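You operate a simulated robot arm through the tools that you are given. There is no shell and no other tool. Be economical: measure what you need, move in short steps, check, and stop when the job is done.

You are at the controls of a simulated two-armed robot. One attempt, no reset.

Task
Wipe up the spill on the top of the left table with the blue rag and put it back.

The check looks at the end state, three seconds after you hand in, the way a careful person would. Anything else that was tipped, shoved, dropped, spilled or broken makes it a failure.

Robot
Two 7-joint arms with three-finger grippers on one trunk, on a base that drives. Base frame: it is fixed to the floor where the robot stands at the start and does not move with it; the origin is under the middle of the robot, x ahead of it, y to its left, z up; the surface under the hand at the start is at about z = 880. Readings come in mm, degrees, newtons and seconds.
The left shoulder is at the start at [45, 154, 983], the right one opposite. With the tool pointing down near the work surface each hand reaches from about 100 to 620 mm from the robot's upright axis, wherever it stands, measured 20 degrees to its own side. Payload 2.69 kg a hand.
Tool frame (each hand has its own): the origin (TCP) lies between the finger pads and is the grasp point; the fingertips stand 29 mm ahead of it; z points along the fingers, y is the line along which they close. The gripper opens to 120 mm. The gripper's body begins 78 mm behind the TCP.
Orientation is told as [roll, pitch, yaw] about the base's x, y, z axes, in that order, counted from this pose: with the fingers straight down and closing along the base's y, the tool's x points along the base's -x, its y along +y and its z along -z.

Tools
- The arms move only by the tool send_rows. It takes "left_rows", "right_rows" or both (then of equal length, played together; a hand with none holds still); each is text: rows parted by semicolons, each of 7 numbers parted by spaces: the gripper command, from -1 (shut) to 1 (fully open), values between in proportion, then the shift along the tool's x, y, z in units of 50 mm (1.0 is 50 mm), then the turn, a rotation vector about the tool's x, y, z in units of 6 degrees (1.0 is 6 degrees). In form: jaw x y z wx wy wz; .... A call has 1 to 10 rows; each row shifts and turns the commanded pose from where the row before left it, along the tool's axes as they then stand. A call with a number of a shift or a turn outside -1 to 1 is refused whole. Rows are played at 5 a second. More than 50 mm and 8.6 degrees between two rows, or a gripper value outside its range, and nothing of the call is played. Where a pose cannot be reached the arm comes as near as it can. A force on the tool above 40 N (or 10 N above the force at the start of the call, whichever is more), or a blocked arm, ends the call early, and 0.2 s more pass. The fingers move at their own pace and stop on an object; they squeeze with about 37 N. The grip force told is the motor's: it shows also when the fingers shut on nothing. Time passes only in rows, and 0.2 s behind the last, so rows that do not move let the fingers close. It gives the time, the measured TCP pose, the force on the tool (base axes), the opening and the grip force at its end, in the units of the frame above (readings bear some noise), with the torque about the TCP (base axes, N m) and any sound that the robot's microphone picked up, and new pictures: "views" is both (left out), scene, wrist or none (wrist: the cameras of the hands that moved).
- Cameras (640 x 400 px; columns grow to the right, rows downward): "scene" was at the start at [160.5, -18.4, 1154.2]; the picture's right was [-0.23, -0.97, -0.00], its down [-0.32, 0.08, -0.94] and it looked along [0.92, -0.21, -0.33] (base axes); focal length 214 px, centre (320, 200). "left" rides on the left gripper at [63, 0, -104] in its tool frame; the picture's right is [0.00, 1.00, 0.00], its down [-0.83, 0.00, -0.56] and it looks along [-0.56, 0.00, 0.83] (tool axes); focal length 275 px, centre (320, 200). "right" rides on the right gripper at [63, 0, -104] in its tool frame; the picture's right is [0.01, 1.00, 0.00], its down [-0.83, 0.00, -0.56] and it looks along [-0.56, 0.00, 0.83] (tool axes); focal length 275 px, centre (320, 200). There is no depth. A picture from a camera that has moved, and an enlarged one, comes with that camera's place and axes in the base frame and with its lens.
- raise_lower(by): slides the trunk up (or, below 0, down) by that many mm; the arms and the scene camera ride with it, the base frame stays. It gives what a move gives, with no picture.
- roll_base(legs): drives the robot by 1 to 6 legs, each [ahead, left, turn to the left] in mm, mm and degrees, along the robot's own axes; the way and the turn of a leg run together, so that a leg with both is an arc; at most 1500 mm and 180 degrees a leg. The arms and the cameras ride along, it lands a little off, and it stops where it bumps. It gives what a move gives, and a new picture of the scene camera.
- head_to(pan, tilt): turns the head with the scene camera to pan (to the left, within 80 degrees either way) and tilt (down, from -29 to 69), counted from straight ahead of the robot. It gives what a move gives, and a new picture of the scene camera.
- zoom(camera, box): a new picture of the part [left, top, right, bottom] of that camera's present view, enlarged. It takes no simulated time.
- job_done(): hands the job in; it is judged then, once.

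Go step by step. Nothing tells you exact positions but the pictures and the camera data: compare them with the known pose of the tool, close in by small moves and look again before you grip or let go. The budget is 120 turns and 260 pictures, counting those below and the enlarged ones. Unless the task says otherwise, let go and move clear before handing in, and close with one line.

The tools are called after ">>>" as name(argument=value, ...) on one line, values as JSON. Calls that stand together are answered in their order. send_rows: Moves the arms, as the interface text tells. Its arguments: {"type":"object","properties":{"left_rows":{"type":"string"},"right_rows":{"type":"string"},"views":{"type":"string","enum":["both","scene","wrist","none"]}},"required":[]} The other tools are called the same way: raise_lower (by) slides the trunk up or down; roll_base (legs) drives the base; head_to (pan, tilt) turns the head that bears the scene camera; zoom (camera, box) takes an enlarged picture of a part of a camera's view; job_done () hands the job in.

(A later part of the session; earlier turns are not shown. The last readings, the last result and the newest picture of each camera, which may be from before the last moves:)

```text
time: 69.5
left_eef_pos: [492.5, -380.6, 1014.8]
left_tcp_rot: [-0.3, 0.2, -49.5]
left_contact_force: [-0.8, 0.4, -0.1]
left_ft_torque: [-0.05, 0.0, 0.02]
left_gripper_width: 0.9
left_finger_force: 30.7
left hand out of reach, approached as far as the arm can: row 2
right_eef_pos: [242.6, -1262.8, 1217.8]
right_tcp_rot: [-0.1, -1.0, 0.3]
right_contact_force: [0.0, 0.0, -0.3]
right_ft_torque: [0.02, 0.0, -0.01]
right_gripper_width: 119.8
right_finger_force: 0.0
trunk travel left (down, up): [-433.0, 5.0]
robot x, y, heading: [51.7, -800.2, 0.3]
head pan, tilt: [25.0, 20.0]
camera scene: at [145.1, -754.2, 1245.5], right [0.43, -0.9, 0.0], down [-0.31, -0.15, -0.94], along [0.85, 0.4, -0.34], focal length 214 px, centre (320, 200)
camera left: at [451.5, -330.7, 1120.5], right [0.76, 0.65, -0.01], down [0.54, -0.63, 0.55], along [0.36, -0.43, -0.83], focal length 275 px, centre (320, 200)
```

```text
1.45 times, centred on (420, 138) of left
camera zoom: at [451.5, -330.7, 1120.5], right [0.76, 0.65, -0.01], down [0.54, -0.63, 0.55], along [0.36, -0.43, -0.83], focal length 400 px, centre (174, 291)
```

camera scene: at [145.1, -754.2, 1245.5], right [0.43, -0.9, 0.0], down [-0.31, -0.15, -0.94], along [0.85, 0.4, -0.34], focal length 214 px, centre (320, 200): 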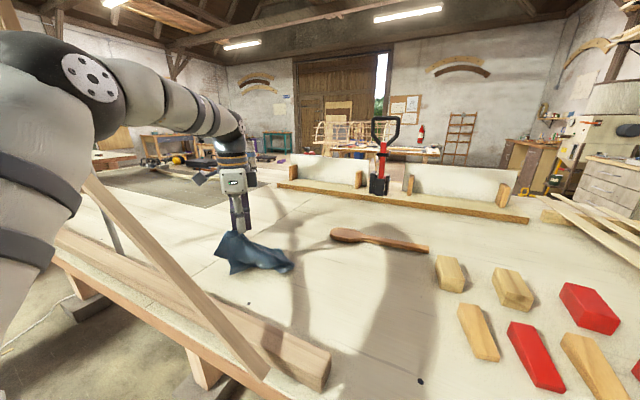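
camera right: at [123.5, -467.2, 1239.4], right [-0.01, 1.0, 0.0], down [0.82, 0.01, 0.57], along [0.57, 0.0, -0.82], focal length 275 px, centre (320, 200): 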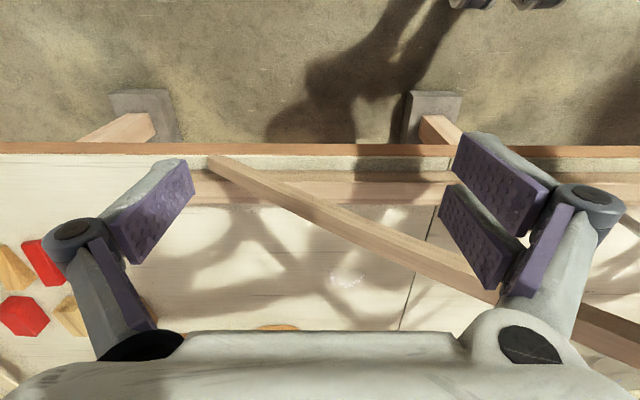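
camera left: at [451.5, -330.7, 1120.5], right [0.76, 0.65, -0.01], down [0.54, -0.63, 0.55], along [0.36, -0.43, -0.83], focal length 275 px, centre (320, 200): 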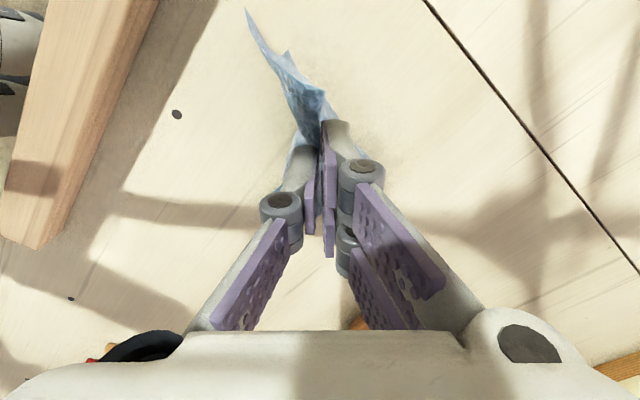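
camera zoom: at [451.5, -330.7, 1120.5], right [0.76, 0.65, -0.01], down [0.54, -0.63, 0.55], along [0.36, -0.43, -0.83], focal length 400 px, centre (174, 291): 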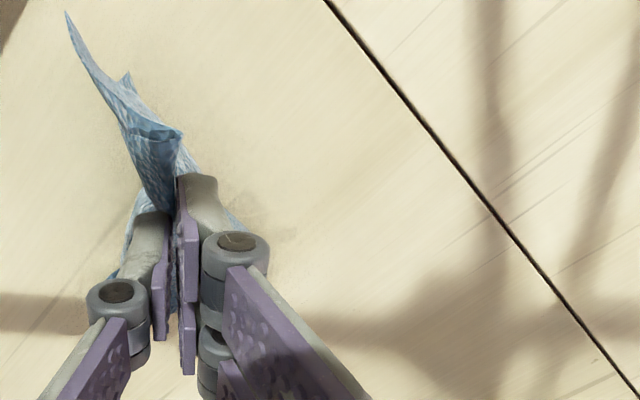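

There may be faint residue. I lift the rag higher and further to the side to see the spot properly.

>>> send_rows(left_rows="-1 0.4 -0.4 -0.7 0 0 0;-1 0.5 -0.4 -0.6 0 0 0;-1 0.5 -0.7 0 0 0 0;-1 0 -0.9 0 0 0 0;-1 0 -0.5 0 0 0 0;-1 0 0 0 0 0 0", views="both")

>>> zoom(camera="scene", box=[220, 190, 380, 290])

>>> zoom(camera="left", box=[240, 0, 640, 250])

```text
time: 70.9
left_eef_pos: [337.6, -422.0, 1081.3]
left_tcp_rot: [-0.3, 0.0, -49.5]
left_contact_force: [0.8, 0.7, 0.5]
left_ft_torque: [-0.02, 0.01, 0.03]
left_gripper_width: 1.1
left_finger_force: 30.9
right_eef_pos: [242.0, -1263.3, 1218.0]
right_tcp_rot: [-0.1, -1.1, 0.3]
right_contact_force: [-0.2, -0.3, 0.6]
right_ft_torque: [-0.01, -0.04, 0.0]
right_gripper_width: 120.0
right_finger_force: 0.0
trunk travel left (down, up): [-433.0, 5.0]
robot x, y, heading: [51.8, -798.4, 0.5]
head pan, tilt: [25.0, 20.0]
camera scene: at [144.6, -753.7, 1245.6], right [0.43, -0.9, 0.0], down [-0.31, -0.15, -0.94], along [0.85, 0.4, -0.34], focal length 214 px, centre (320, 200)
camera left: at [297.2, -372.5, 1185.8], right [0.76, 0.65, 0.0], down [0.54, -0.63, 0.56], along [0.36, -0.43, -0.83], focal length 275 px, centre (320, 200)
```

scene: 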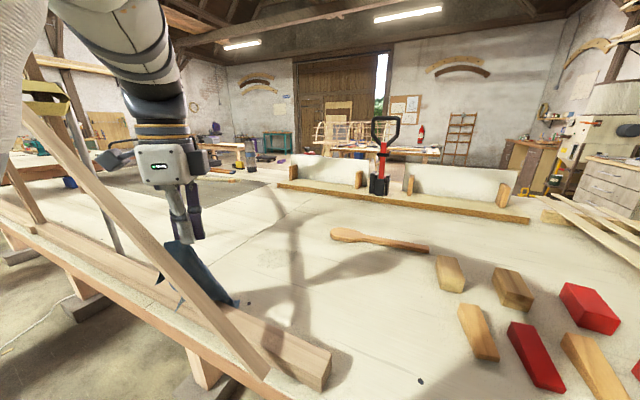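
left: 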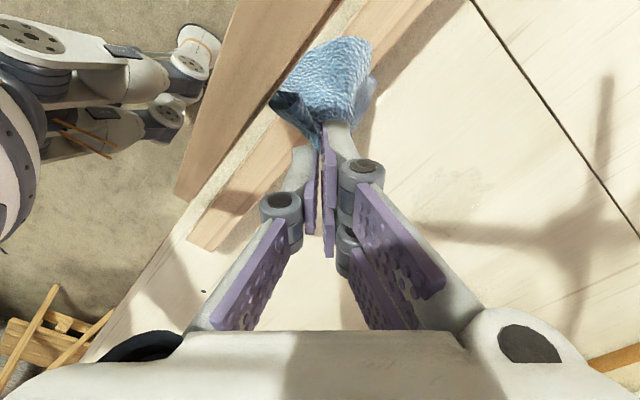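

```text
4.00 times, centred on (300, 240) of scene
camera zoom: at [144.6, -753.7, 1245.6], right [0.43, -0.9, 0.0], down [-0.31, -0.15, -0.94], along [0.85, 0.4, -0.34], focal length 858 px, centre (400, 40)
```

zoom: 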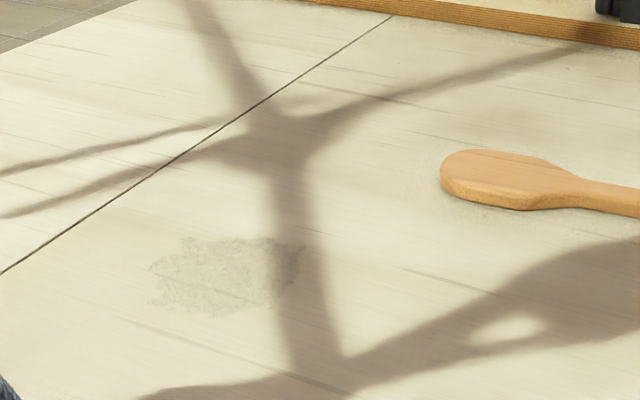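

```text
1.60 times, centred on (440, 125) of left
camera zoom: at [297.2, -372.5, 1185.8], right [0.76, 0.65, 0.0], down [0.54, -0.63, 0.56], along [0.36, -0.43, -0.83], focal length 440 px, centre (128, 320)
```

zoom: 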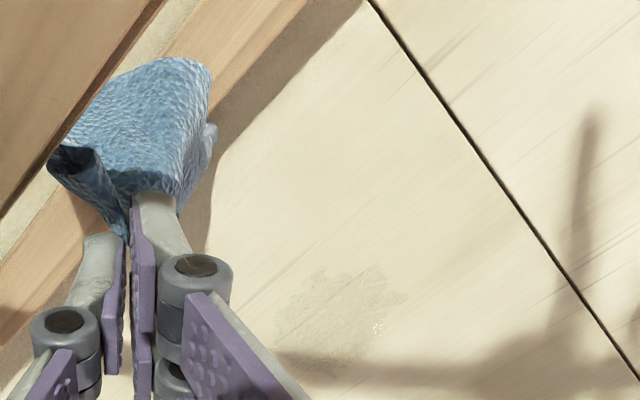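

A thin film about 90 mm across remains around (560, -415). I go back and scrub again, pressing harder and covering the whole film densely.

>>> send_rows(left_rows="-1 -0.6 0.6 0 0 0 0;-1 -0.6 0.6 0.2 0 0 0;-1 -0.6 0.6 0.4 0 0 0;-1 -0.4 0.6 0.6 0 0 0;-1 -0.5 0.3 0.7 0 0 0;-1 0 0 0.8 0 0 0;-1 0 0 0.6 0 0 0;-1 0 0 0.12 0 0 0;-1 0 0 0 0 0 0", views="both")

```text
time: 72.9
left_eef_pos: [528.5, -440.5, 911.6]
left_tcp_rot: [-0.2, 0.0, -49.5]
left_contact_force: [0.6, -0.2, 0.7]
left_ft_torque: [0.0, 0.0, -0.01]
left_gripper_width: 1.0
left_finger_force: 30.6
right_eef_pos: [241.5, -1262.7, 1217.2]
right_tcp_rot: [-0.1, -1.1, 0.3]
right_contact_force: [0.4, -0.1, -0.3]
right_ft_torque: [-0.07, 0.01, -0.01]
right_gripper_width: 120.1
right_finger_force: 0.1
trunk travel left (down, up): [-433.0, 5.0]
robot x, y, heading: [53.0, -795.8, -0.1]
head pan, tilt: [25.0, 20.0]
camera scene: at [144.4, -754.1, 1245.7], right [0.43, -0.9, 0.0], down [-0.31, -0.15, -0.94], along [0.85, 0.4, -0.34], focal length 214 px, centre (320, 200)
camera left: at [486.9, -389.7, 1016.0], right [0.76, 0.65, 0.0], down [0.54, -0.63, 0.56], along [0.36, -0.43, -0.83], focal length 275 px, centre (320, 200)
```

scene: 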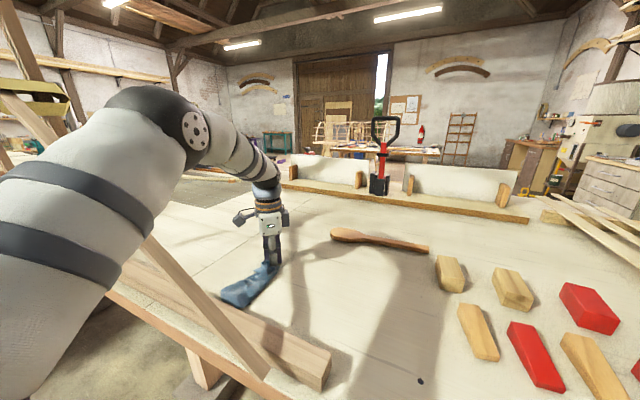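
left: 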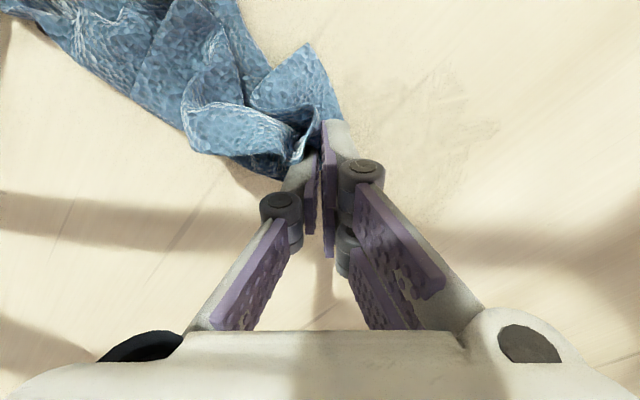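

The film is visible to the right of the fingers, near the edge of the arm's reach. I shift the base 60 mm left and 20 mm ahead, so the arm can cover all of it.

>>> roll_base(legs=[[20, 60, 0]])

>>> send_rows(left_rows="-1 0 0 0.06 0 0 0;-1 0 0 0 0 0 0", views="wrist")

```text
time: 74.1
left_eef_pos: [547.4, -378.3, 909.8]
left_tcp_rot: [-0.4, 0.0, -49.5]
left_contact_force: [1.0, -0.2, 0.2]
left_ft_torque: [-0.05, 0.0, 0.01]
left_gripper_width: 0.8
left_finger_force: 30.5
right_eef_pos: [261.1, -1203.2, 1218.8]
right_tcp_rot: [0.0, -1.0, 0.2]
right_contact_force: [-0.3, -0.1, 1.4]
right_ft_torque: [-0.02, -0.03, 0.03]
right_gripper_width: 119.8
right_finger_force: 0.1
trunk travel left (down, up): [-433.0, 5.0]
robot x, y, heading: [74.2, -740.1, 0.3]
head pan, tilt: [25.0, 20.0]
camera scene: at [164.3, -693.8, 1245.6], right [0.43, -0.91, 0.0], down [-0.31, -0.15, -0.94], along [0.85, 0.4, -0.34], focal length 214 px, centre (320, 200)
```

scene: 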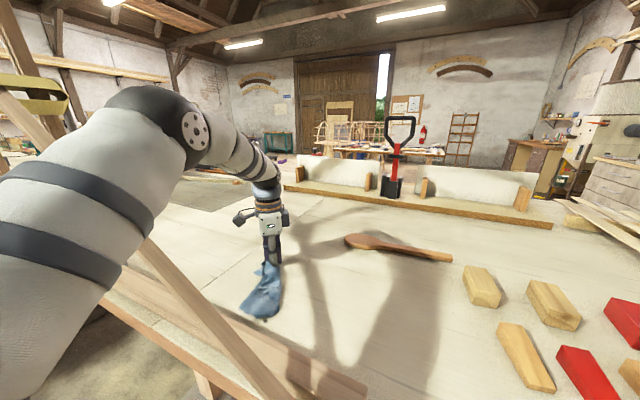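

```text
time: 74.7
left_eef_pos: [547.8, -379.4, 909.8]
left_tcp_rot: [-0.1, -0.1, -49.6]
left_contact_force: [0.1, 0.7, 5.8]
left_ft_torque: [0.02, 0.05, 0.06]
left_gripper_width: 0.9
left_finger_force: 30.4
right_eef_pos: [261.1, -1203.9, 1218.6]
right_tcp_rot: [-0.1, -1.3, 0.2]
right_contact_force: [0.3, 0.2, -0.1]
right_ft_torque: [0.03, 0.0, -0.01]
right_gripper_width: 119.8
right_finger_force: 0.0
trunk travel left (down, up): [-433.0, 5.0]
robot x, y, heading: [66.9, -735.4, 0.1]
head pan, tilt: [25.0, 20.0]
camera left: at [506.4, -330.6, 1014.2], right [0.76, 0.65, 0.0], down [0.54, -0.63, 0.56], along [0.36, -0.43, -0.83], focal length 275 px, centre (320, 200)
```

left: 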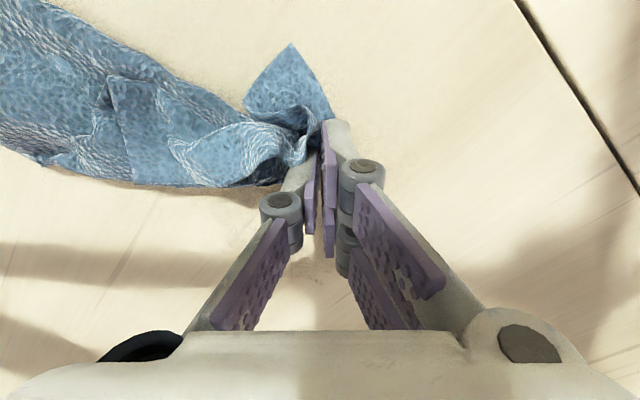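

The fingers now press with about 6 N. I raster over the film with strokes in both directions.

>>> send_rows(left_rows="-1 0 0.8 0.04 0 0 0;-1 -0.4 0 0 0 0 0;-1 0 -1 0 0 0 0;-1 0 -1 0 0 0 0;-1 -0.4 0 0 0 0 0;-1 0 1 0 0 0 0;-1 0 1 0 0 0 0;-1 -0.4 0 0 0 0 0;-1 0 -1 0 0 0 0;-1 0 -1 0 0 0 0", views="none")

>>> send_rows(left_rows="-1 -0.3 0 0 0 0 0;-1 0 1 0 0 0 0;-1 0 1 0 0 0 0;-1 1 0 0 0 0 0;-1 0.8 0 0 0 0 0;-1 0 -0.5 0 0 0 0;-1 -1 0 0 0 0 0;-1 -0.8 0 0 0 0 0;-1 0 -0.5 0 0 0 0;-1 1 0 0 0 0 0", views="none")

>>> send_rows(left_rows="-1 0.8 0 0 0 0 0;-1 0 -0.5 0 0 0 0;-1 -1 0 0 0 0 0;-1 -0.8 0 0 0 0 0;-1 0 -0.5 0 0 0 0;-1 1 0 0 0 0 0;-1 0.8 0 0 0 0 0;-1 0 0 0 0 0 0", views="both")

```text
time: 76.9
left_eef_pos: [537.9, -468.7, 908.5]
left_tcp_rot: [-0.2, 0.1, -49.4]
left_contact_force: [0.6, 1.0, 4.9]
left_ft_torque: [0.06, -0.01, -0.01]
left_gripper_width: 1.2
left_finger_force: 30.4
right_eef_pos: [260.4, -1203.9, 1217.3]
right_tcp_rot: [0.0, -1.1, 0.2]
right_contact_force: [0.2, 0.5, 0.0]
right_ft_torque: [0.0, 0.0, 0.0]
right_gripper_width: 120.0
right_finger_force: 0.1
trunk travel left (down, up): [-433.0, 5.0]
robot x, y, heading: [71.2, -735.6, 0.3]
head pan, tilt: [25.0, 20.0]
```

```text
time: 77.7
left_eef_pos: [610.7, -423.0, 907.8]
left_tcp_rot: [-2.1, 0.4, -50.1]
left_contact_force: [-5.3, -1.1, 20.3]
left_ft_torque: [-0.1, 0.31, -0.03]
left_gripper_width: 1.2
left_finger_force: 30.5
right_eef_pos: [260.0, -1203.7, 1217.4]
right_tcp_rot: [0.0, -1.2, 0.3]
right_contact_force: [0.2, -0.2, -0.2]
right_ft_torque: [-0.02, 0.03, -0.02]
right_gripper_width: 120.1
right_finger_force: 0.1
trunk travel left (down, up): [-433.0, 5.0]
robot x, y, heading: [71.9, -735.0, 0.2]
head pan, tilt: [25.0, 20.0]
stopped in row 4 (left hand): the force on the tool passed its limit at 85 N (the readings are from after the stop); the commanded pose is now the measured one
```

```text
time: 78.7
left_eef_pos: [617.6, -466.2, 909.1]
left_tcp_rot: [-1.6, 0.4, -49.8]
left_contact_force: [-4.6, -3.4, 24.1]
left_ft_torque: [-0.13, 0.29, 0.01]
left_gripper_width: 1.3
left_finger_force: 30.4
right_eef_pos: [260.2, -1205.0, 1217.4]
right_tcp_rot: [0.0, -1.1, 0.4]
right_contact_force: [0.6, 0.1, 0.2]
right_ft_torque: [0.05, -0.01, 0.0]
right_gripper_width: 119.7
right_finger_force: 0.0
trunk travel left (down, up): [-433.0, 5.0]
robot x, y, heading: [73.8, -737.5, 0.3]
head pan, tilt: [25.0, 20.0]
stopped in row 4 (left hand): the force on the tool passed its limit at 42 N (the readings are from after the stop); the commanded pose is now the measured one
camera scene: at [162.3, -695.5, 1245.7], right [0.43, -0.9, 0.0], down [-0.31, -0.14, -0.94], along [0.85, 0.4, -0.34], focal length 214 px, centre (320, 200)
camera left: at [579.0, -415.9, 1013.1], right [0.77, 0.64, -0.03], down [0.55, -0.63, 0.55], along [0.33, -0.44, -0.83], focal length 275 px, centre (320, 200)
```

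scene: 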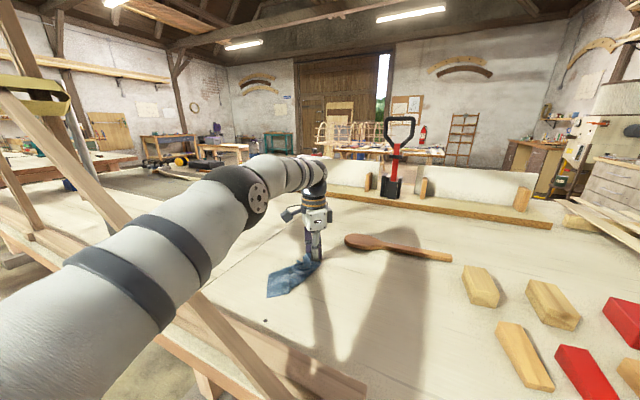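
left: 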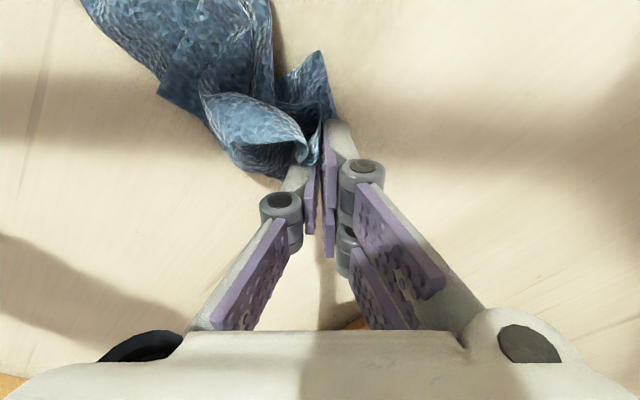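

The force rose because the arm was at full stretch. I ease off slightly, pull back across the patch, then lift clear to look.

>>> send_rows(left_rows="-1 0.3 -0.3 -0.08 0 0 0;-1 0.9 0 0.04 0 0 0;-1 0.9 0 0 0 0 0;-1 0 -0.8 0 0 0 0;-1 0.4 0 -0.8 0 0 0;-1 0.4 -0.5 -0.7 0 0 0;-1 0.4 -0.5 -0.7 0 0 0;-1 0 -0.7 -0.3 0 0 0;-1 0 -0.5 0 0 0 0;-1 0 0 0 0 0 0", views="both")

>>> zoom(camera="scene", box=[210, 190, 370, 290])

>>> zoom(camera="left", box=[240, 0, 640, 250])

```text
time: 80.9
left_eef_pos: [392.9, -441.0, 1040.7]
left_tcp_rot: [-2.1, 0.6, -49.9]
left_contact_force: [0.4, 0.2, -0.5]
left_ft_torque: [-0.05, 0.02, 0.01]
left_gripper_width: 0.8
left_finger_force: 30.4
right_eef_pos: [262.2, -1203.0, 1217.6]
right_tcp_rot: [-0.1, -1.0, 0.3]
right_contact_force: [0.2, 0.5, 0.2]
right_ft_torque: [0.01, -0.01, -0.04]
right_gripper_width: 119.9
right_finger_force: 0.0
trunk travel left (down, up): [-433.0, 5.0]
robot x, y, heading: [74.3, -735.8, 0.2]
head pan, tilt: [25.0, 20.0]
camera scene: at [164.6, -693.8, 1248.8], right [0.43, -0.9, 0.0], down [-0.28, -0.13, -0.95], along [0.86, 0.41, -0.31], focal length 214 px, centre (320, 200)
camera left: at [355.1, -389.7, 1146.0], right [0.77, 0.64, -0.04], down [0.55, -0.63, 0.55], along [0.33, -0.44, -0.84], focal length 275 px, centre (320, 200)
```

scene: 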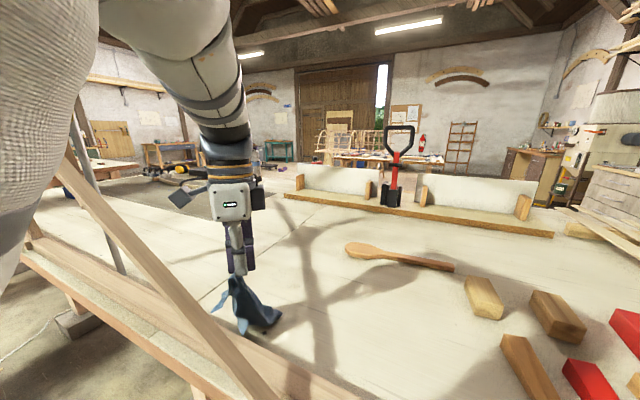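
left: 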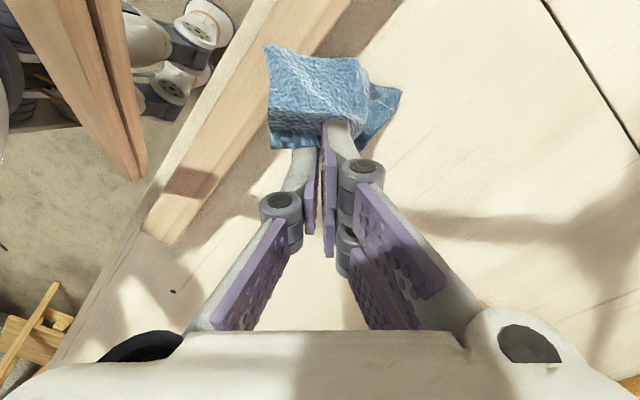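

```text
4.00 times, centred on (290, 240) of scene
camera zoom: at [164.6, -693.8, 1248.8], right [0.43, -0.9, 0.0], down [-0.28, -0.13, -0.95], along [0.86, 0.41, -0.31], focal length 858 px, centre (440, 40)
```

zoom: 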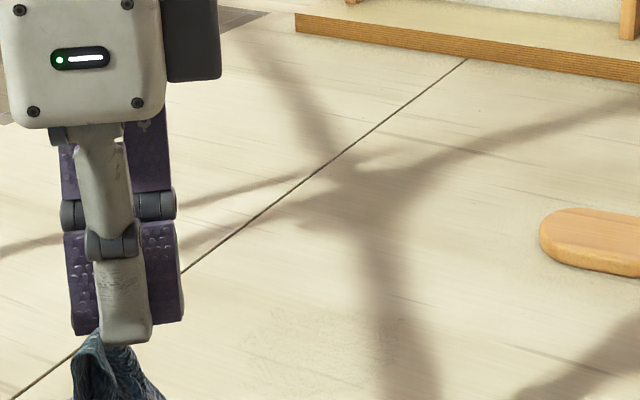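

```text
1.60 times, centred on (440, 125) of left
camera zoom: at [355.1, -389.7, 1146.0], right [0.77, 0.64, -0.04], down [0.55, -0.63, 0.55], along [0.33, -0.44, -0.84], focal length 440 px, centre (128, 320)
```

zoom: 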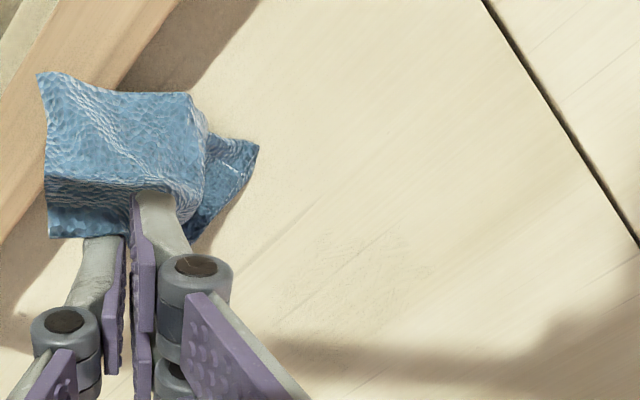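

Only a faint trace remains around (552, -400). One more scrub over it.

>>> send_rows(left_rows="-1 -0.6 0.6 0.2 0 0 0;-1 -0.6 0.6 0.4 0 0 0;-1 -0.6 0.5 0.6 0 0 0;-1 0 0.4 0.7 0 0 0;-1 0 0 0.68 0 0 0;-1 0 0 0.03 0 0 0;-1 0 0 0 0 0 0", views="none")

>>> send_rows(left_rows="-1 -0.5 0 0 0 0 0;-1 0 0.9 0 0 0 0;-1 0 0.9 0 0 0 0;-1 0.4 0 0 0 0 0;-1 0 -0.9 0 0 0 0;-1 0 -0.9 0 0 0 0;-1 0.4 0 0 0 0 0;-1 0 0.9 0 0 0 0;-1 0 0.9 0 0 0 0;-1 0.4 0 0 0 0 0", views="none")

>>> send_rows(left_rows="-1 0 -0.9 0 0 0 0;-1 0 -0.9 0 0 0 0;-1 0.4 0 0 0 0 0;-1 0 0.9 0 0 0 0;-1 0 0.9 0 0 0 0;-1 -0.9 0 0 0 0 0;-1 -0.9 -0.3 0 0 0 0;-1 0.9 -0.3 0 0 0 0;-1 0.9 -0.3 0 0 0 0;-1 -0.9 -0.3 0 0 0 0", views="both")

```text
time: 82.5
left_eef_pos: [520.9, -444.6, 907.9]
left_tcp_rot: [-1.8, 0.5, -49.8]
left_contact_force: [-0.4, 2.9, 15.8]
left_ft_torque: [0.13, 0.19, 0.01]
left_gripper_width: 0.8
left_finger_force: 30.7
right_eef_pos: [261.2, -1204.1, 1218.2]
right_tcp_rot: [0.0, -1.2, 0.3]
right_contact_force: [0.5, 0.1, 0.5]
right_ft_torque: [-0.02, 0.01, -0.03]
right_gripper_width: 120.1
right_finger_force: 0.1
trunk travel left (down, up): [-433.0, 5.0]
robot x, y, heading: [71.4, -735.7, 0.4]
head pan, tilt: [25.0, 20.0]
```

```text
time: 83.3
left_eef_pos: [605.8, -412.4, 907.1]
left_tcp_rot: [-1.3, 0.1, -49.9]
left_contact_force: [-4.1, -0.3, 23.9]
left_ft_torque: [0.06, 0.36, 0.01]
left_gripper_width: 0.9
left_finger_force: 30.9
right_eef_pos: [258.0, -1205.8, 1218.7]
right_tcp_rot: [-0.1, -1.1, 0.3]
right_contact_force: [-0.4, -0.3, 0.5]
right_ft_torque: [0.0, -0.03, -0.02]
right_gripper_width: 120.2
right_finger_force: 0.0
trunk travel left (down, up): [-433.0, 5.0]
robot x, y, heading: [72.1, -734.0, 0.0]
head pan, tilt: [25.0, 20.0]
stopped in row 4 (left hand): the force on the tool passed its limit at 46 N (the readings are from after the stop); the commanded pose is now the measured one
```

```text
time: 84.4
left_eef_pos: [573.2, -414.3, 907.3]
left_tcp_rot: [-1.1, -0.1, -50.0]
left_contact_force: [-1.9, 0.6, 24.7]
left_ft_torque: [0.12, 0.34, 0.04]
left_gripper_width: 1.3
left_finger_force: 30.1
right_eef_pos: [258.1, -1204.9, 1217.8]
right_tcp_rot: [-0.1, -1.2, 0.3]
right_contact_force: [-0.2, -0.8, 0.7]
right_ft_torque: [0.01, -0.01, 0.02]
right_gripper_width: 120.0
right_finger_force: 0.0
trunk travel left (down, up): [-433.0, 5.0]
robot x, y, heading: [72.8, -732.3, 0.1]
head pan, tilt: [25.0, 20.0]
stopped in row 5 (left hand): the force on the tool passed its limit at 43 N (the readings are from after the stop); the commanded pose is now the measured one
camera scene: at [161.5, -695.3, 1245.8], right [0.43, -0.9, 0.0], down [-0.31, -0.14, -0.94], along [0.85, 0.4, -0.34], focal length 214 px, centre (320, 200)
camera left: at [534.0, -364.6, 1011.6], right [0.77, 0.64, -0.02], down [0.54, -0.63, 0.56], along [0.34, -0.44, -0.83], focal length 275 px, centre (320, 200)
```

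scene: 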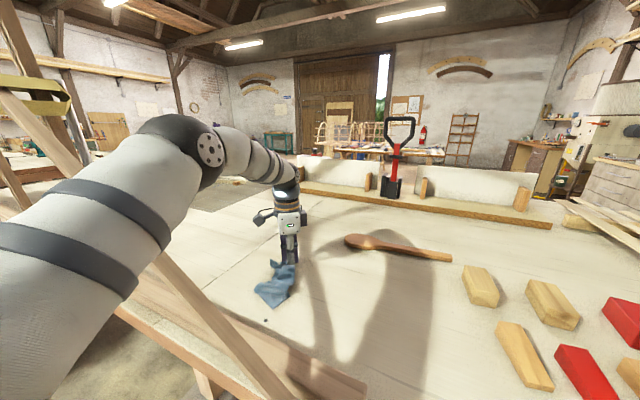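
left: 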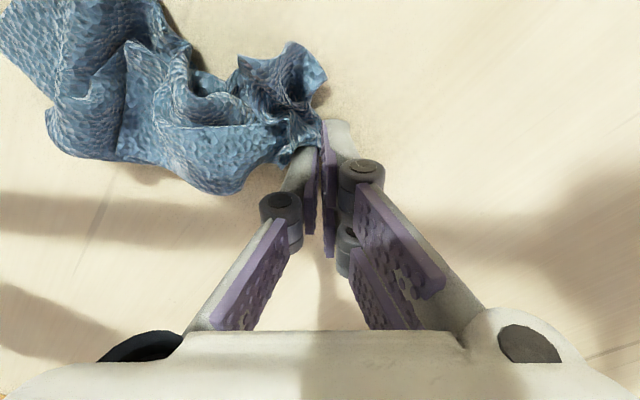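

I am pressing too hard; I lift 3 mm and finish the strokes with lighter pressure.

>>> send_rows(left_rows="-1 0 -0.5 -0.07 0 0 0;-1 0 -0.8 0 0 0 0;-1 0.3 0 0 0 0 0;-1 0 0.9 0 0 0 0;-1 0 0.6 0 0 0 0;-1 0.3 0 0 0 0 0;-1 0 -0.9 0 0 0 0;-1 0 -0.8 0 0 0 0;-1 0.3 0 0 0 0 0;-1 0 0.9 0 0 0 0", views="none")

>>> send_rows(left_rows="-1 0 0.8 0 0 0 0;-1 -0.9 0 0 0 0 0;-1 -0.8 -0.2 0 0 0 0;-1 0.9 -0.2 0 0 0 0;-1 0.9 -0.2 0 0 0 0;-1 -0.9 -0.2 0 0 0 0;-1 -0.8 -0.2 0 0 0 0;-1 0.9 -0.2 0 0 0 0;-1 0.9 -0.2 0 0 0 0;-1 0 0 0 0 0 0", views="none")

>>> send_rows(left_rows="-1 0 0 -0.9 0 0 0;-1 0.3 -0.5 -0.7 0 0 0;-1 0.3 -0.7 -0.5 0 0 0;-1 0 -0.8 -0.4 0 0 0;-1 0 -0.5 0 0 0 0;-1 0 0 0 0 0 0", views="both")

>>> zoom(camera="scene", box=[210, 190, 370, 290])

>>> zoom(camera="left", box=[240, 0, 640, 250])

```text
time: 86.6
left_eef_pos: [518.4, -401.7, 907.6]
left_tcp_rot: [-1.4, 0.0, -50.0]
left_contact_force: [-4.6, -3.4, 18.1]
left_ft_torque: [-0.06, 0.3, 0.06]
left_gripper_width: 1.4
left_finger_force: 30.9
right_eef_pos: [259.9, -1204.1, 1217.9]
right_tcp_rot: [0.0, -1.2, 0.3]
right_contact_force: [-0.2, -0.3, -0.4]
right_ft_torque: [0.03, -0.02, -0.03]
right_gripper_width: 120.1
right_finger_force: 0.0
trunk travel left (down, up): [-433.0, 5.0]
robot x, y, heading: [73.1, -737.2, 0.2]
head pan, tilt: [25.0, 20.0]
```

```text
time: 88.8
left_eef_pos: [488.9, -415.4, 907.7]
left_tcp_rot: [-1.5, 0.1, -50.0]
left_contact_force: [0.5, -0.7, 6.7]
left_ft_torque: [0.02, 0.02, -0.02]
left_gripper_width: 1.2
left_finger_force: 31.1
right_eef_pos: [261.4, -1203.3, 1217.2]
right_tcp_rot: [-0.1, -1.1, 0.3]
right_contact_force: [0.1, 0.0, 0.0]
right_ft_torque: [0.03, 0.01, -0.01]
right_gripper_width: 120.2
right_finger_force: 0.1
trunk travel left (down, up): [-433.0, 5.0]
robot x, y, heading: [69.8, -739.0, 0.2]
head pan, tilt: [25.0, 20.0]
```

```text
time: 90.2
left_eef_pos: [389.7, -459.5, 1035.8]
left_tcp_rot: [-2.3, -0.3, -49.8]
left_contact_force: [0.9, 0.3, -0.3]
left_ft_torque: [0.0, -0.02, 0.03]
left_gripper_width: 1.0
left_finger_force: 30.5
left hand out of reach, approached as far as the arm can: row 5
right_eef_pos: [260.2, -1203.3, 1217.1]
right_tcp_rot: [-0.1, -1.1, 0.3]
right_contact_force: [0.7, -0.1, -1.2]
right_ft_torque: [0.0, 0.0, -0.01]
right_gripper_width: 119.9
right_finger_force: 0.0
trunk travel left (down, up): [-433.0, 5.0]
robot x, y, heading: [72.9, -733.9, 0.3]
head pan, tilt: [25.0, 20.0]
camera scene: at [163.4, -693.1, 1257.2], right [0.44, -0.9, 0.0], down [-0.2, -0.1, -0.98], along [0.88, 0.43, -0.22], focal length 214 px, centre (320, 200)
camera left: at [351.2, -407.9, 1140.0], right [0.77, 0.64, -0.04], down [0.55, -0.62, 0.56], along [0.34, -0.45, -0.83], focal length 275 px, centre (320, 200)
```

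scene: 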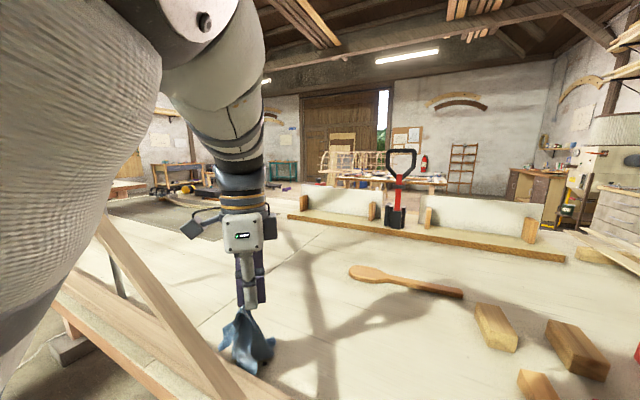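
left: 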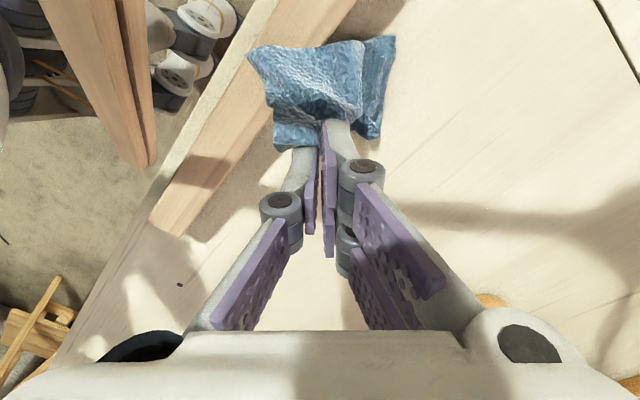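

```text
4.00 times, centred on (290, 240) of scene
camera zoom: at [163.4, -693.1, 1257.2], right [0.44, -0.9, 0.0], down [-0.2, -0.1, -0.98], along [0.88, 0.43, -0.22], focal length 858 px, centre (440, 40)
```

zoom: 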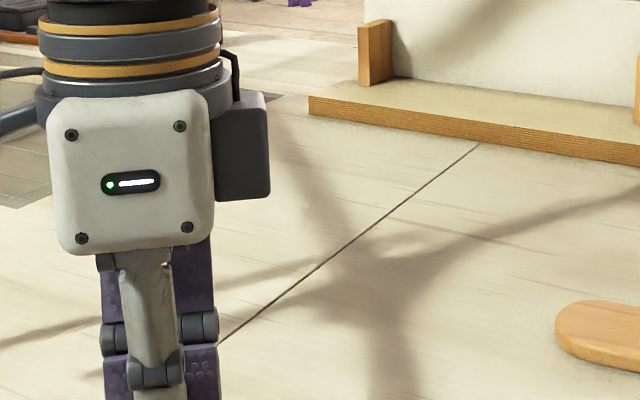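

```text
1.60 times, centred on (440, 125) of left
camera zoom: at [351.2, -407.9, 1140.0], right [0.77, 0.64, -0.04], down [0.55, -0.62, 0.56], along [0.34, -0.45, -0.83], focal length 440 px, centre (128, 320)
```

zoom: 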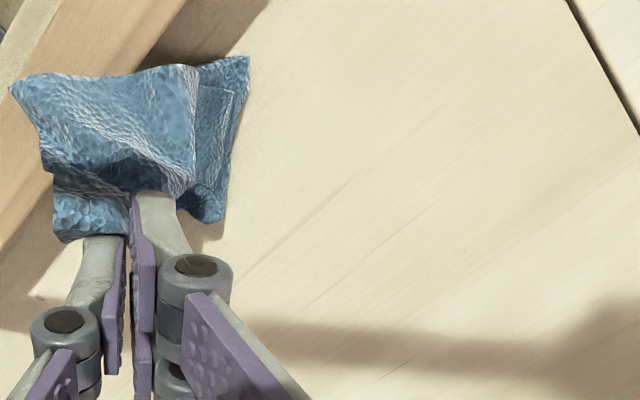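

The table looks clean now. The left elbow nudges the head, so I turn the head a bit to the right and check the wiped area once more.

>>> head_to(pan=5, tilt=30)

>>> zoom(camera="scene", box=[120, 110, 320, 235])

```text
time: 91.1
left_eef_pos: [389.9, -459.9, 1034.9]
left_tcp_rot: [-2.3, 0.1, -49.9]
left_contact_force: [0.4, 0.7, -0.4]
left_ft_torque: [-0.02, 0.01, -0.01]
left_gripper_width: 1.0
left_finger_force: 30.5
right_eef_pos: [260.8, -1203.0, 1216.4]
right_tcp_rot: [-0.1, -0.9, 0.3]
right_contact_force: [0.2, -0.5, -0.2]
right_ft_torque: [0.01, 0.0, 0.0]
right_gripper_width: 120.0
right_finger_force: 0.1
trunk travel left (down, up): [-433.0, 5.0]
robot x, y, heading: [70.6, -736.6, 0.3]
head pan, tilt: [5.0, 30.0]
camera scene: at [164.0, -693.9, 1257.3], right [0.43, -0.9, 0.0], down [-0.2, -0.09, -0.98], along [0.88, 0.42, -0.22], focal length 214 px, centre (320, 200)
```

scene: 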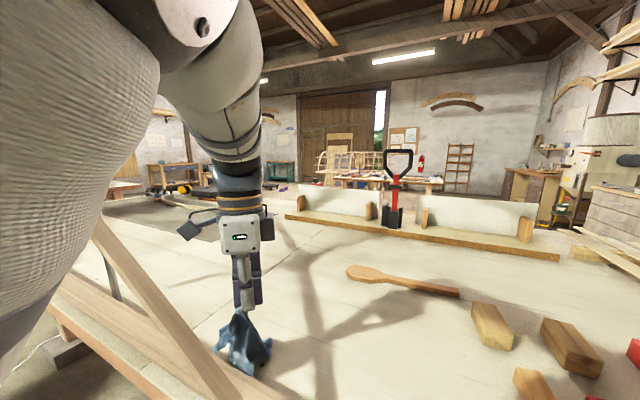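

```text
3.20 times, centred on (220, 172) of scene
camera zoom: at [164.0, -693.9, 1257.3], right [0.43, -0.9, 0.0], down [-0.2, -0.09, -0.98], along [0.88, 0.42, -0.22], focal length 686 px, centre (640, 288)
```

zoom: 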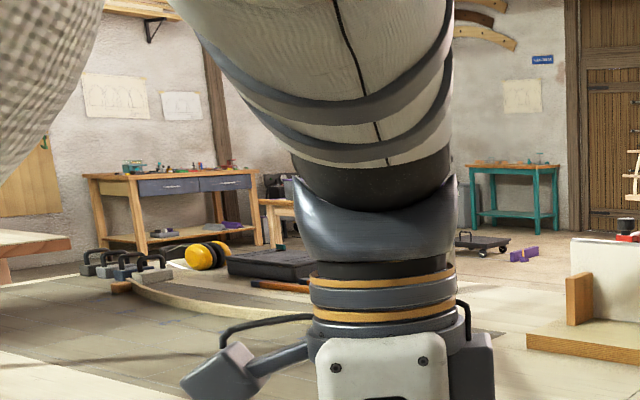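

>>> zoom(camera="scene", box=[210, 220, 370, 320])

>>> send_rows(left_rows="-1 -0.5 -0.2 -0.6 0 0 0;-1 -0.5 0 -0.6 0 0 0;-1 -0.5 0 -0.6 0 0 0;-1 0 0 0 0 0 0", views="both")

```text
4.00 times, centred on (290, 270) of scene
camera zoom: at [164.0, -693.9, 1257.3], right [0.43, -0.9, 0.0], down [-0.2, -0.09, -0.98], along [0.88, 0.42, -0.22], focal length 858 px, centre (440, -80)
```

zoom: 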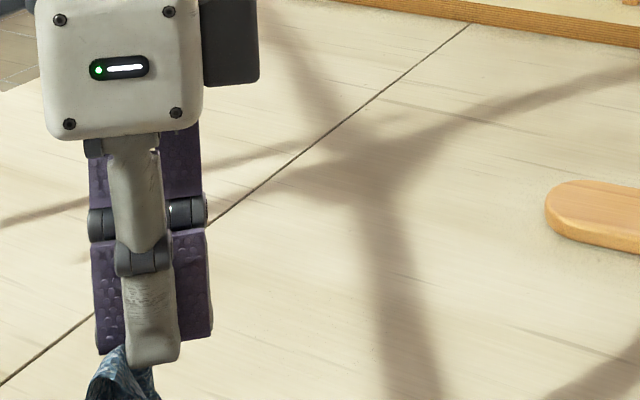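

```text
time: 92.1
left_eef_pos: [443.3, -519.8, 1127.6]
left_tcp_rot: [-1.5, 0.4, -50.0]
left_contact_force: [-0.7, -0.4, -0.3]
left_ft_torque: [0.0, 0.01, 0.0]
left_gripper_width: 1.1
left_finger_force: 30.5
left hand out of reach, approached as far as the arm can: row 1
right_eef_pos: [260.8, -1204.4, 1217.0]
right_tcp_rot: [-0.1, -1.2, 0.3]
right_contact_force: [0.3, -0.1, -0.2]
right_ft_torque: [0.05, 0.0, 0.0]
right_gripper_width: 120.0
right_finger_force: 0.0
trunk travel left (down, up): [-433.0, 5.0]
robot x, y, heading: [71.8, -736.6, -0.1]
head pan, tilt: [5.0, 30.0]
camera scene: at [161.9, -690.3, 1246.4], right [0.47, -0.88, 0.0], down [-0.3, -0.16, -0.94], along [0.83, 0.44, -0.33], focal length 214 px, centre (320, 200)
camera left: at [404.9, -468.3, 1231.0], right [0.77, 0.64, -0.03], down [0.55, -0.63, 0.55], along [0.33, -0.44, -0.83], focal length 275 px, centre (320, 200)
```

scene: 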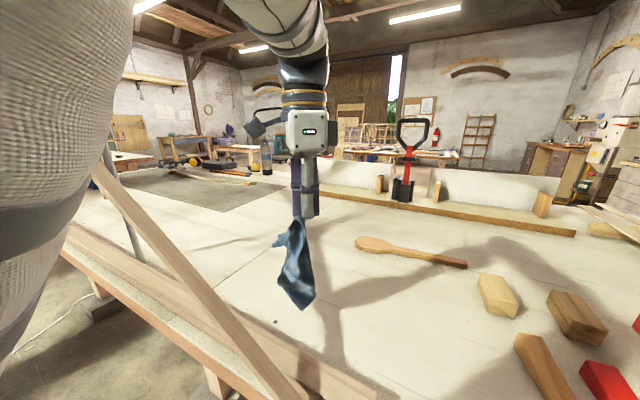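
left: 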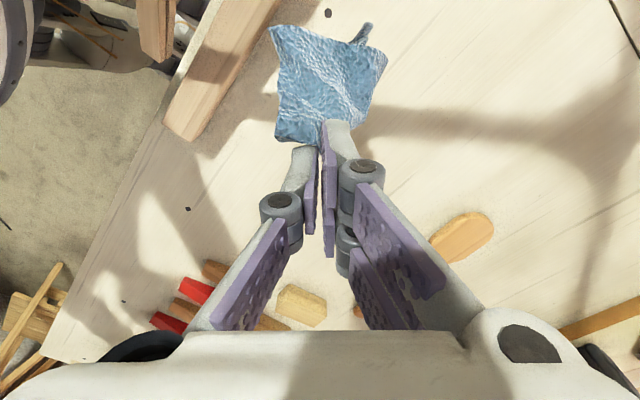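

The patch is gone. I now go back the way I came: base right, then back off the table with the rag held high.

>>> roll_base(legs=[[0, -70, 0]])

>>> roll_base(legs=[[-110, 0, 0], [-100, 0, 0]])

```text
time: 93.3
left_eef_pos: [444.2, -590.9, 1124.6]
left_tcp_rot: [-1.6, 0.2, -49.8]
left_contact_force: [-0.4, 0.4, 0.5]
left_ft_torque: [-0.01, -0.03, 0.0]
left_gripper_width: 1.3
left_finger_force: 30.5
right_eef_pos: [262.0, -1276.7, 1217.5]
right_tcp_rot: [-0.1, -1.1, 0.4]
right_contact_force: [-0.7, -1.0, 0.3]
right_ft_torque: [0.02, 0.02, 0.03]
right_gripper_width: 120.0
right_finger_force: 0.1
trunk travel left (down, up): [-433.0, 5.0]
robot x, y, heading: [69.3, -811.2, 0.2]
head pan, tilt: [5.0, 30.0]
camera scene: at [162.4, -762.7, 1246.4], right [0.47, -0.89, 0.0], down [-0.3, -0.15, -0.94], along [0.83, 0.44, -0.33], focal length 214 px, centre (320, 200)
```

scene: 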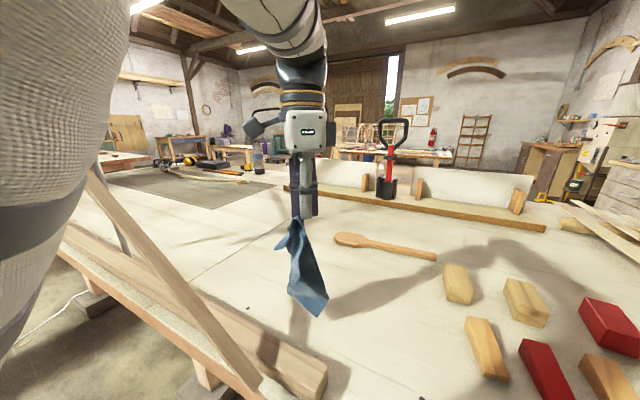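

```text
time: 95.2
left_eef_pos: [233.0, -590.1, 1124.1]
left_tcp_rot: [-1.8, 0.3, -50.0]
left_contact_force: [-1.2, 0.4, 0.0]
left_ft_torque: [0.01, -0.06, -0.02]
left_gripper_width: 1.2
left_finger_force: 30.7
right_eef_pos: [53.2, -1275.0, 1217.4]
right_tcp_rot: [-0.2, -1.0, 0.5]
right_contact_force: [-0.4, 0.5, -0.3]
right_ft_torque: [0.05, -0.02, 0.02]
right_gripper_width: 120.3
right_finger_force: 0.1
trunk travel left (down, up): [-433.0, 5.0]
robot x, y, heading: [-137.9, -806.5, 0.4]
head pan, tilt: [5.0, 30.0]
camera scene: at [-47.3, -764.2, 1246.1], right [0.46, -0.89, 0.0], down [-0.3, -0.15, -0.94], along [0.84, 0.43, -0.34], focal length 214 px, centre (320, 200)
```

scene: 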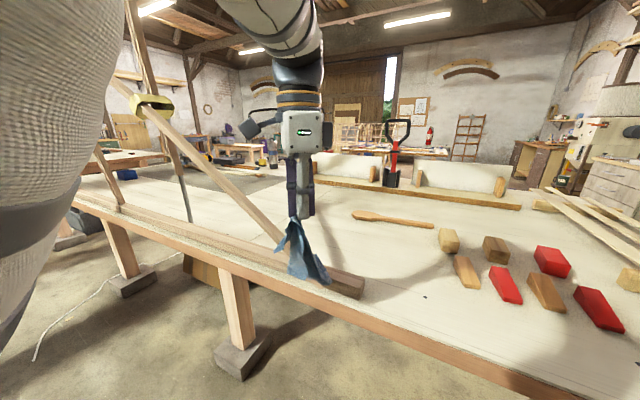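

Nothing was disturbed. I retract the left hand to where it was during the first drive, lower the trunk and slide back left.

>>> send_rows(left_rows="-1 0.45 -0.5 0 0 0 0;-1 0.45 -0.5 0 0 0 0;-1 0.45 -0.5 0 0 0 0;-1 0.41 -0.5 0 0 0 0;-1 0 0 0 0 0 0", views="none")

>>> raise_lower(by=-80)

>>> roll_base(legs=[[0, 400, 0]])

```text
time: 96.5
left_eef_pos: [192.6, -539.4, 1134.0]
left_tcp_rot: [-3.1, 0.2, -49.6]
left_contact_force: [0.4, -0.4, -0.3]
left_ft_torque: [0.01, 0.0, 0.04]
left_gripper_width: 1.1
left_finger_force: 30.5
left hand out of reach, approached as far as the arm can: row 1, 2, 3, 4
right_eef_pos: [53.3, -1275.8, 1217.2]
right_tcp_rot: [0.0, -1.0, 0.4]
right_contact_force: [0.1, 0.3, 0.3]
right_ft_torque: [-0.04, -0.01, 0.03]
right_gripper_width: 120.1
right_finger_force: 0.0
trunk travel left (down, up): [-433.0, 5.0]
robot x, y, heading: [-135.3, -811.9, 0.5]
head pan, tilt: [5.0, 30.0]
```

```text
time: 97.6
left_eef_pos: [238.6, -543.6, 957.0]
left_tcp_rot: [-15.0, 11.0, -51.1]
left_contact_force: [-17.5, -8.9, 13.3]
left_ft_torque: [0.42, -1.26, -0.27]
left_gripper_width: 0.7
left_finger_force: 30.6
right_eef_pos: [48.5, -1277.4, 1137.6]
right_tcp_rot: [-0.1, -1.3, 0.6]
right_contact_force: [-0.4, 0.2, -0.2]
right_ft_torque: [0.04, 0.01, -0.04]
right_gripper_width: 120.0
right_finger_force: 0.0
trunk travel left (down, up): [-353.0, 85.0]
robot x, y, heading: [-139.4, -811.7, 0.3]
head pan, tilt: [5.0, 30.0]
```

```text
time: 98.5
left_eef_pos: [236.6, -543.4, 955.4]
left_tcp_rot: [-15.5, 10.6, -51.6]
left_contact_force: [-12.4, -10.9, 13.4]
left_ft_torque: [0.51, -1.08, -0.32]
left_gripper_width: 0.8
left_finger_force: 30.6
right_eef_pos: [48.7, -1273.4, 1136.3]
right_tcp_rot: [0.0, -1.2, 0.4]
right_contact_force: [-0.5, -1.5, -0.1]
right_ft_torque: [0.03, -0.01, 0.05]
right_gripper_width: 120.1
right_finger_force: 0.0
trunk travel left (down, up): [-353.0, 85.0]
robot x, y, heading: [-140.4, -807.7, 0.2]
head pan, tilt: [5.0, 30.0]
stopped in leg 1: the force on the tool passed its limit at 46 N (the readings are from after the stop); the commanded pose is now the measured one
camera scene: at [24.4, -795.0, 1137.2], right [0.09, -1.0, 0.0], down [-0.5, -0.04, -0.87], along [0.86, 0.08, -0.5], focal length 214 px, centre (320, 200)
```

scene: 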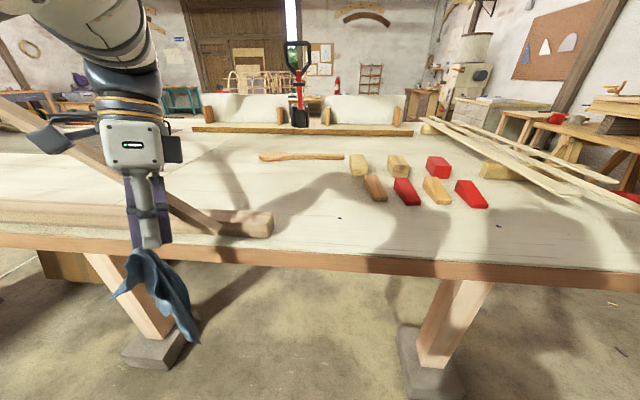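

The trunk lowering let the arm swing, and the hand touched the beam or rail. I back off at once, away from the contact, then check that nothing moved.

>>> roll_base(legs=[[-120, 0, 0]])

>>> head_to(pan=20, tilt=20)

>>> zoom(camera="scene", box=[0, 60, 400, 310])

```text
time: 99.7
left_eef_pos: [120.9, -541.8, 955.5]
left_tcp_rot: [-15.6, 10.6, -51.6]
left_contact_force: [-0.4, 0.0, 0.0]
left_ft_torque: [-0.02, -0.05, 0.03]
left_gripper_width: 1.3
left_finger_force: 30.5
right_eef_pos: [-68.8, -1271.6, 1137.5]
right_tcp_rot: [-0.2, -1.1, 0.5]
right_contact_force: [0.1, -0.1, -0.2]
right_ft_torque: [0.02, -0.04, -0.01]
right_gripper_width: 120.0
right_finger_force: 0.0
trunk travel left (down, up): [-353.0, 85.0]
robot x, y, heading: [-259.6, -804.3, 0.5]
head pan, tilt: [5.0, 30.0]
camera scene: at [-92.4, -793.6, 1137.0], right [0.09, -1.0, 0.0], down [-0.5, -0.05, -0.87], along [0.86, 0.08, -0.5], focal length 214 px, centre (320, 200)
```

scene: 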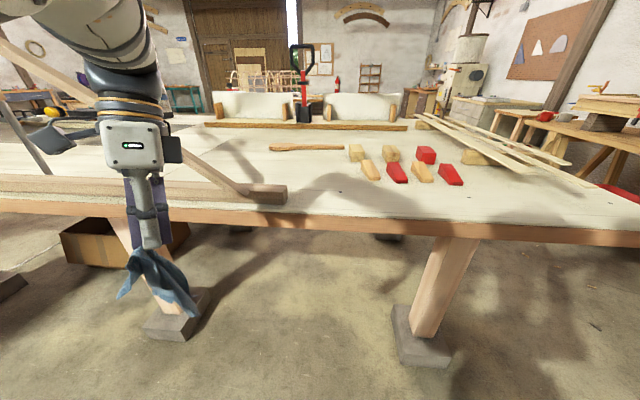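

```text
time: 100.5
left_eef_pos: [122.7, -541.4, 954.5]
left_tcp_rot: [-15.6, 10.6, -51.6]
left_contact_force: [0.0, -0.4, 0.8]
left_ft_torque: [-0.04, -0.01, 0.0]
left_gripper_width: 1.2
left_finger_force: 30.6
right_eef_pos: [-66.9, -1270.3, 1137.3]
right_tcp_rot: [-0.1, -1.2, 0.4]
right_contact_force: [-0.6, -1.0, 0.3]
right_ft_torque: [0.01, 0.02, 0.0]
right_gripper_width: 119.6
right_finger_force: 0.2
trunk travel left (down, up): [-353.0, 85.0]
robot x, y, heading: [-256.2, -805.5, 0.4]
head pan, tilt: [20.0, 20.0]
camera scene: at [-94.2, -769.7, 1152.8], right [0.35, -0.94, 0.0], down [-0.32, -0.12, -0.94], along [0.88, 0.32, -0.34], focal length 214 px, centre (320, 200)
```

scene: 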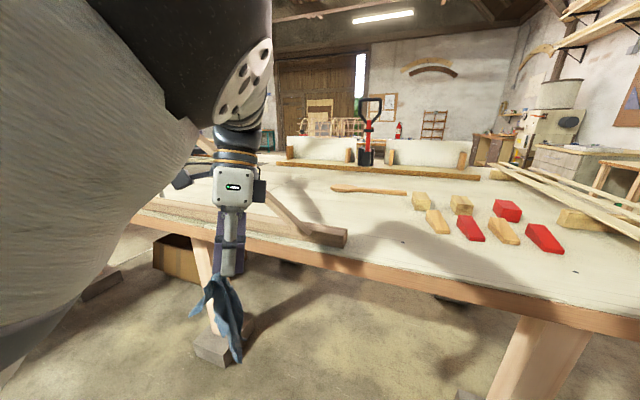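

```text
1.60 times, centred on (200, 185) of scene
camera zoom: at [-94.2, -769.7, 1152.8], right [0.35, -0.94, 0.0], down [-0.32, -0.12, -0.94], along [0.88, 0.32, -0.34], focal length 343 px, centre (512, 224)
```

zoom: 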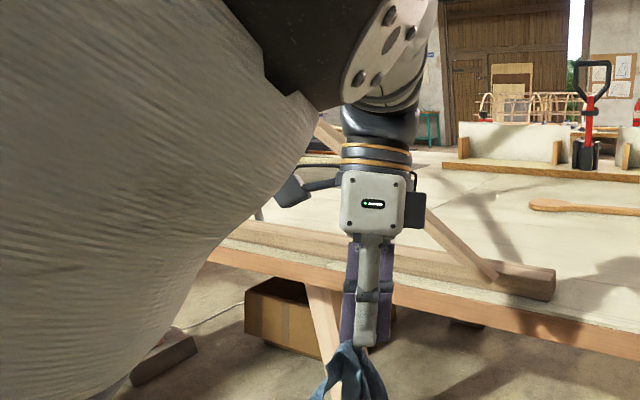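

Beam and rail are unchanged. I level the hand again and lift it while it is in free space.

>>> send_rows(left_rows="-1 0 0 -0.5 -0.65 -0.44 0;-1 0 0 -0.5 -0.65 -0.44 0;-1 0 0 -0.5 -0.65 -0.44 0;-1 0 0 -0.4 -0.65 -0.44 0;-1 0 0 0 0 0 0", views="scene")

```text
time: 101.7
left_eef_pos: [171.3, -518.3, 1051.3]
left_tcp_rot: [0.0, 0.2, -50.2]
left_contact_force: [0.0, -0.3, -0.9]
left_ft_torque: [-0.03, -0.01, 0.0]
left_gripper_width: 0.9
left_finger_force: 30.9
left hand out of reach, approached as far as the arm can: row 1, 2, 3, 4
right_eef_pos: [-68.1, -1271.7, 1138.4]
right_tcp_rot: [-0.1, -1.2, 0.4]
right_contact_force: [0.4, 0.7, 0.0]
right_ft_torque: [0.01, -0.01, -0.01]
right_gripper_width: 119.7
right_finger_force: 0.1
trunk travel left (down, up): [-353.0, 85.0]
robot x, y, heading: [-257.6, -809.0, 0.2]
head pan, tilt: [20.0, 20.0]
camera scene: at [-94.2, -769.7, 1152.8], right [0.35, -0.94, 0.0], down [-0.32, -0.12, -0.94], along [0.88, 0.33, -0.34], focal length 214 px, centre (320, 200)
```

scene: 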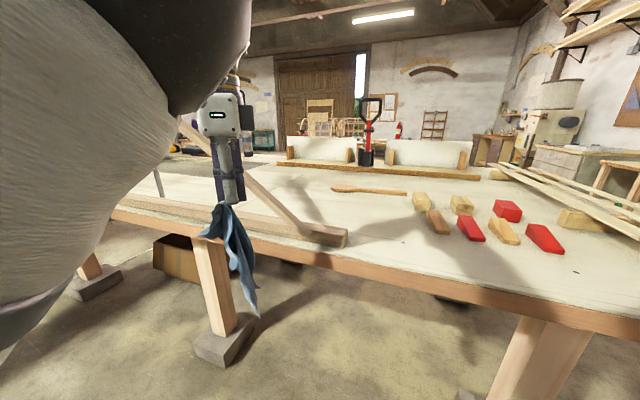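

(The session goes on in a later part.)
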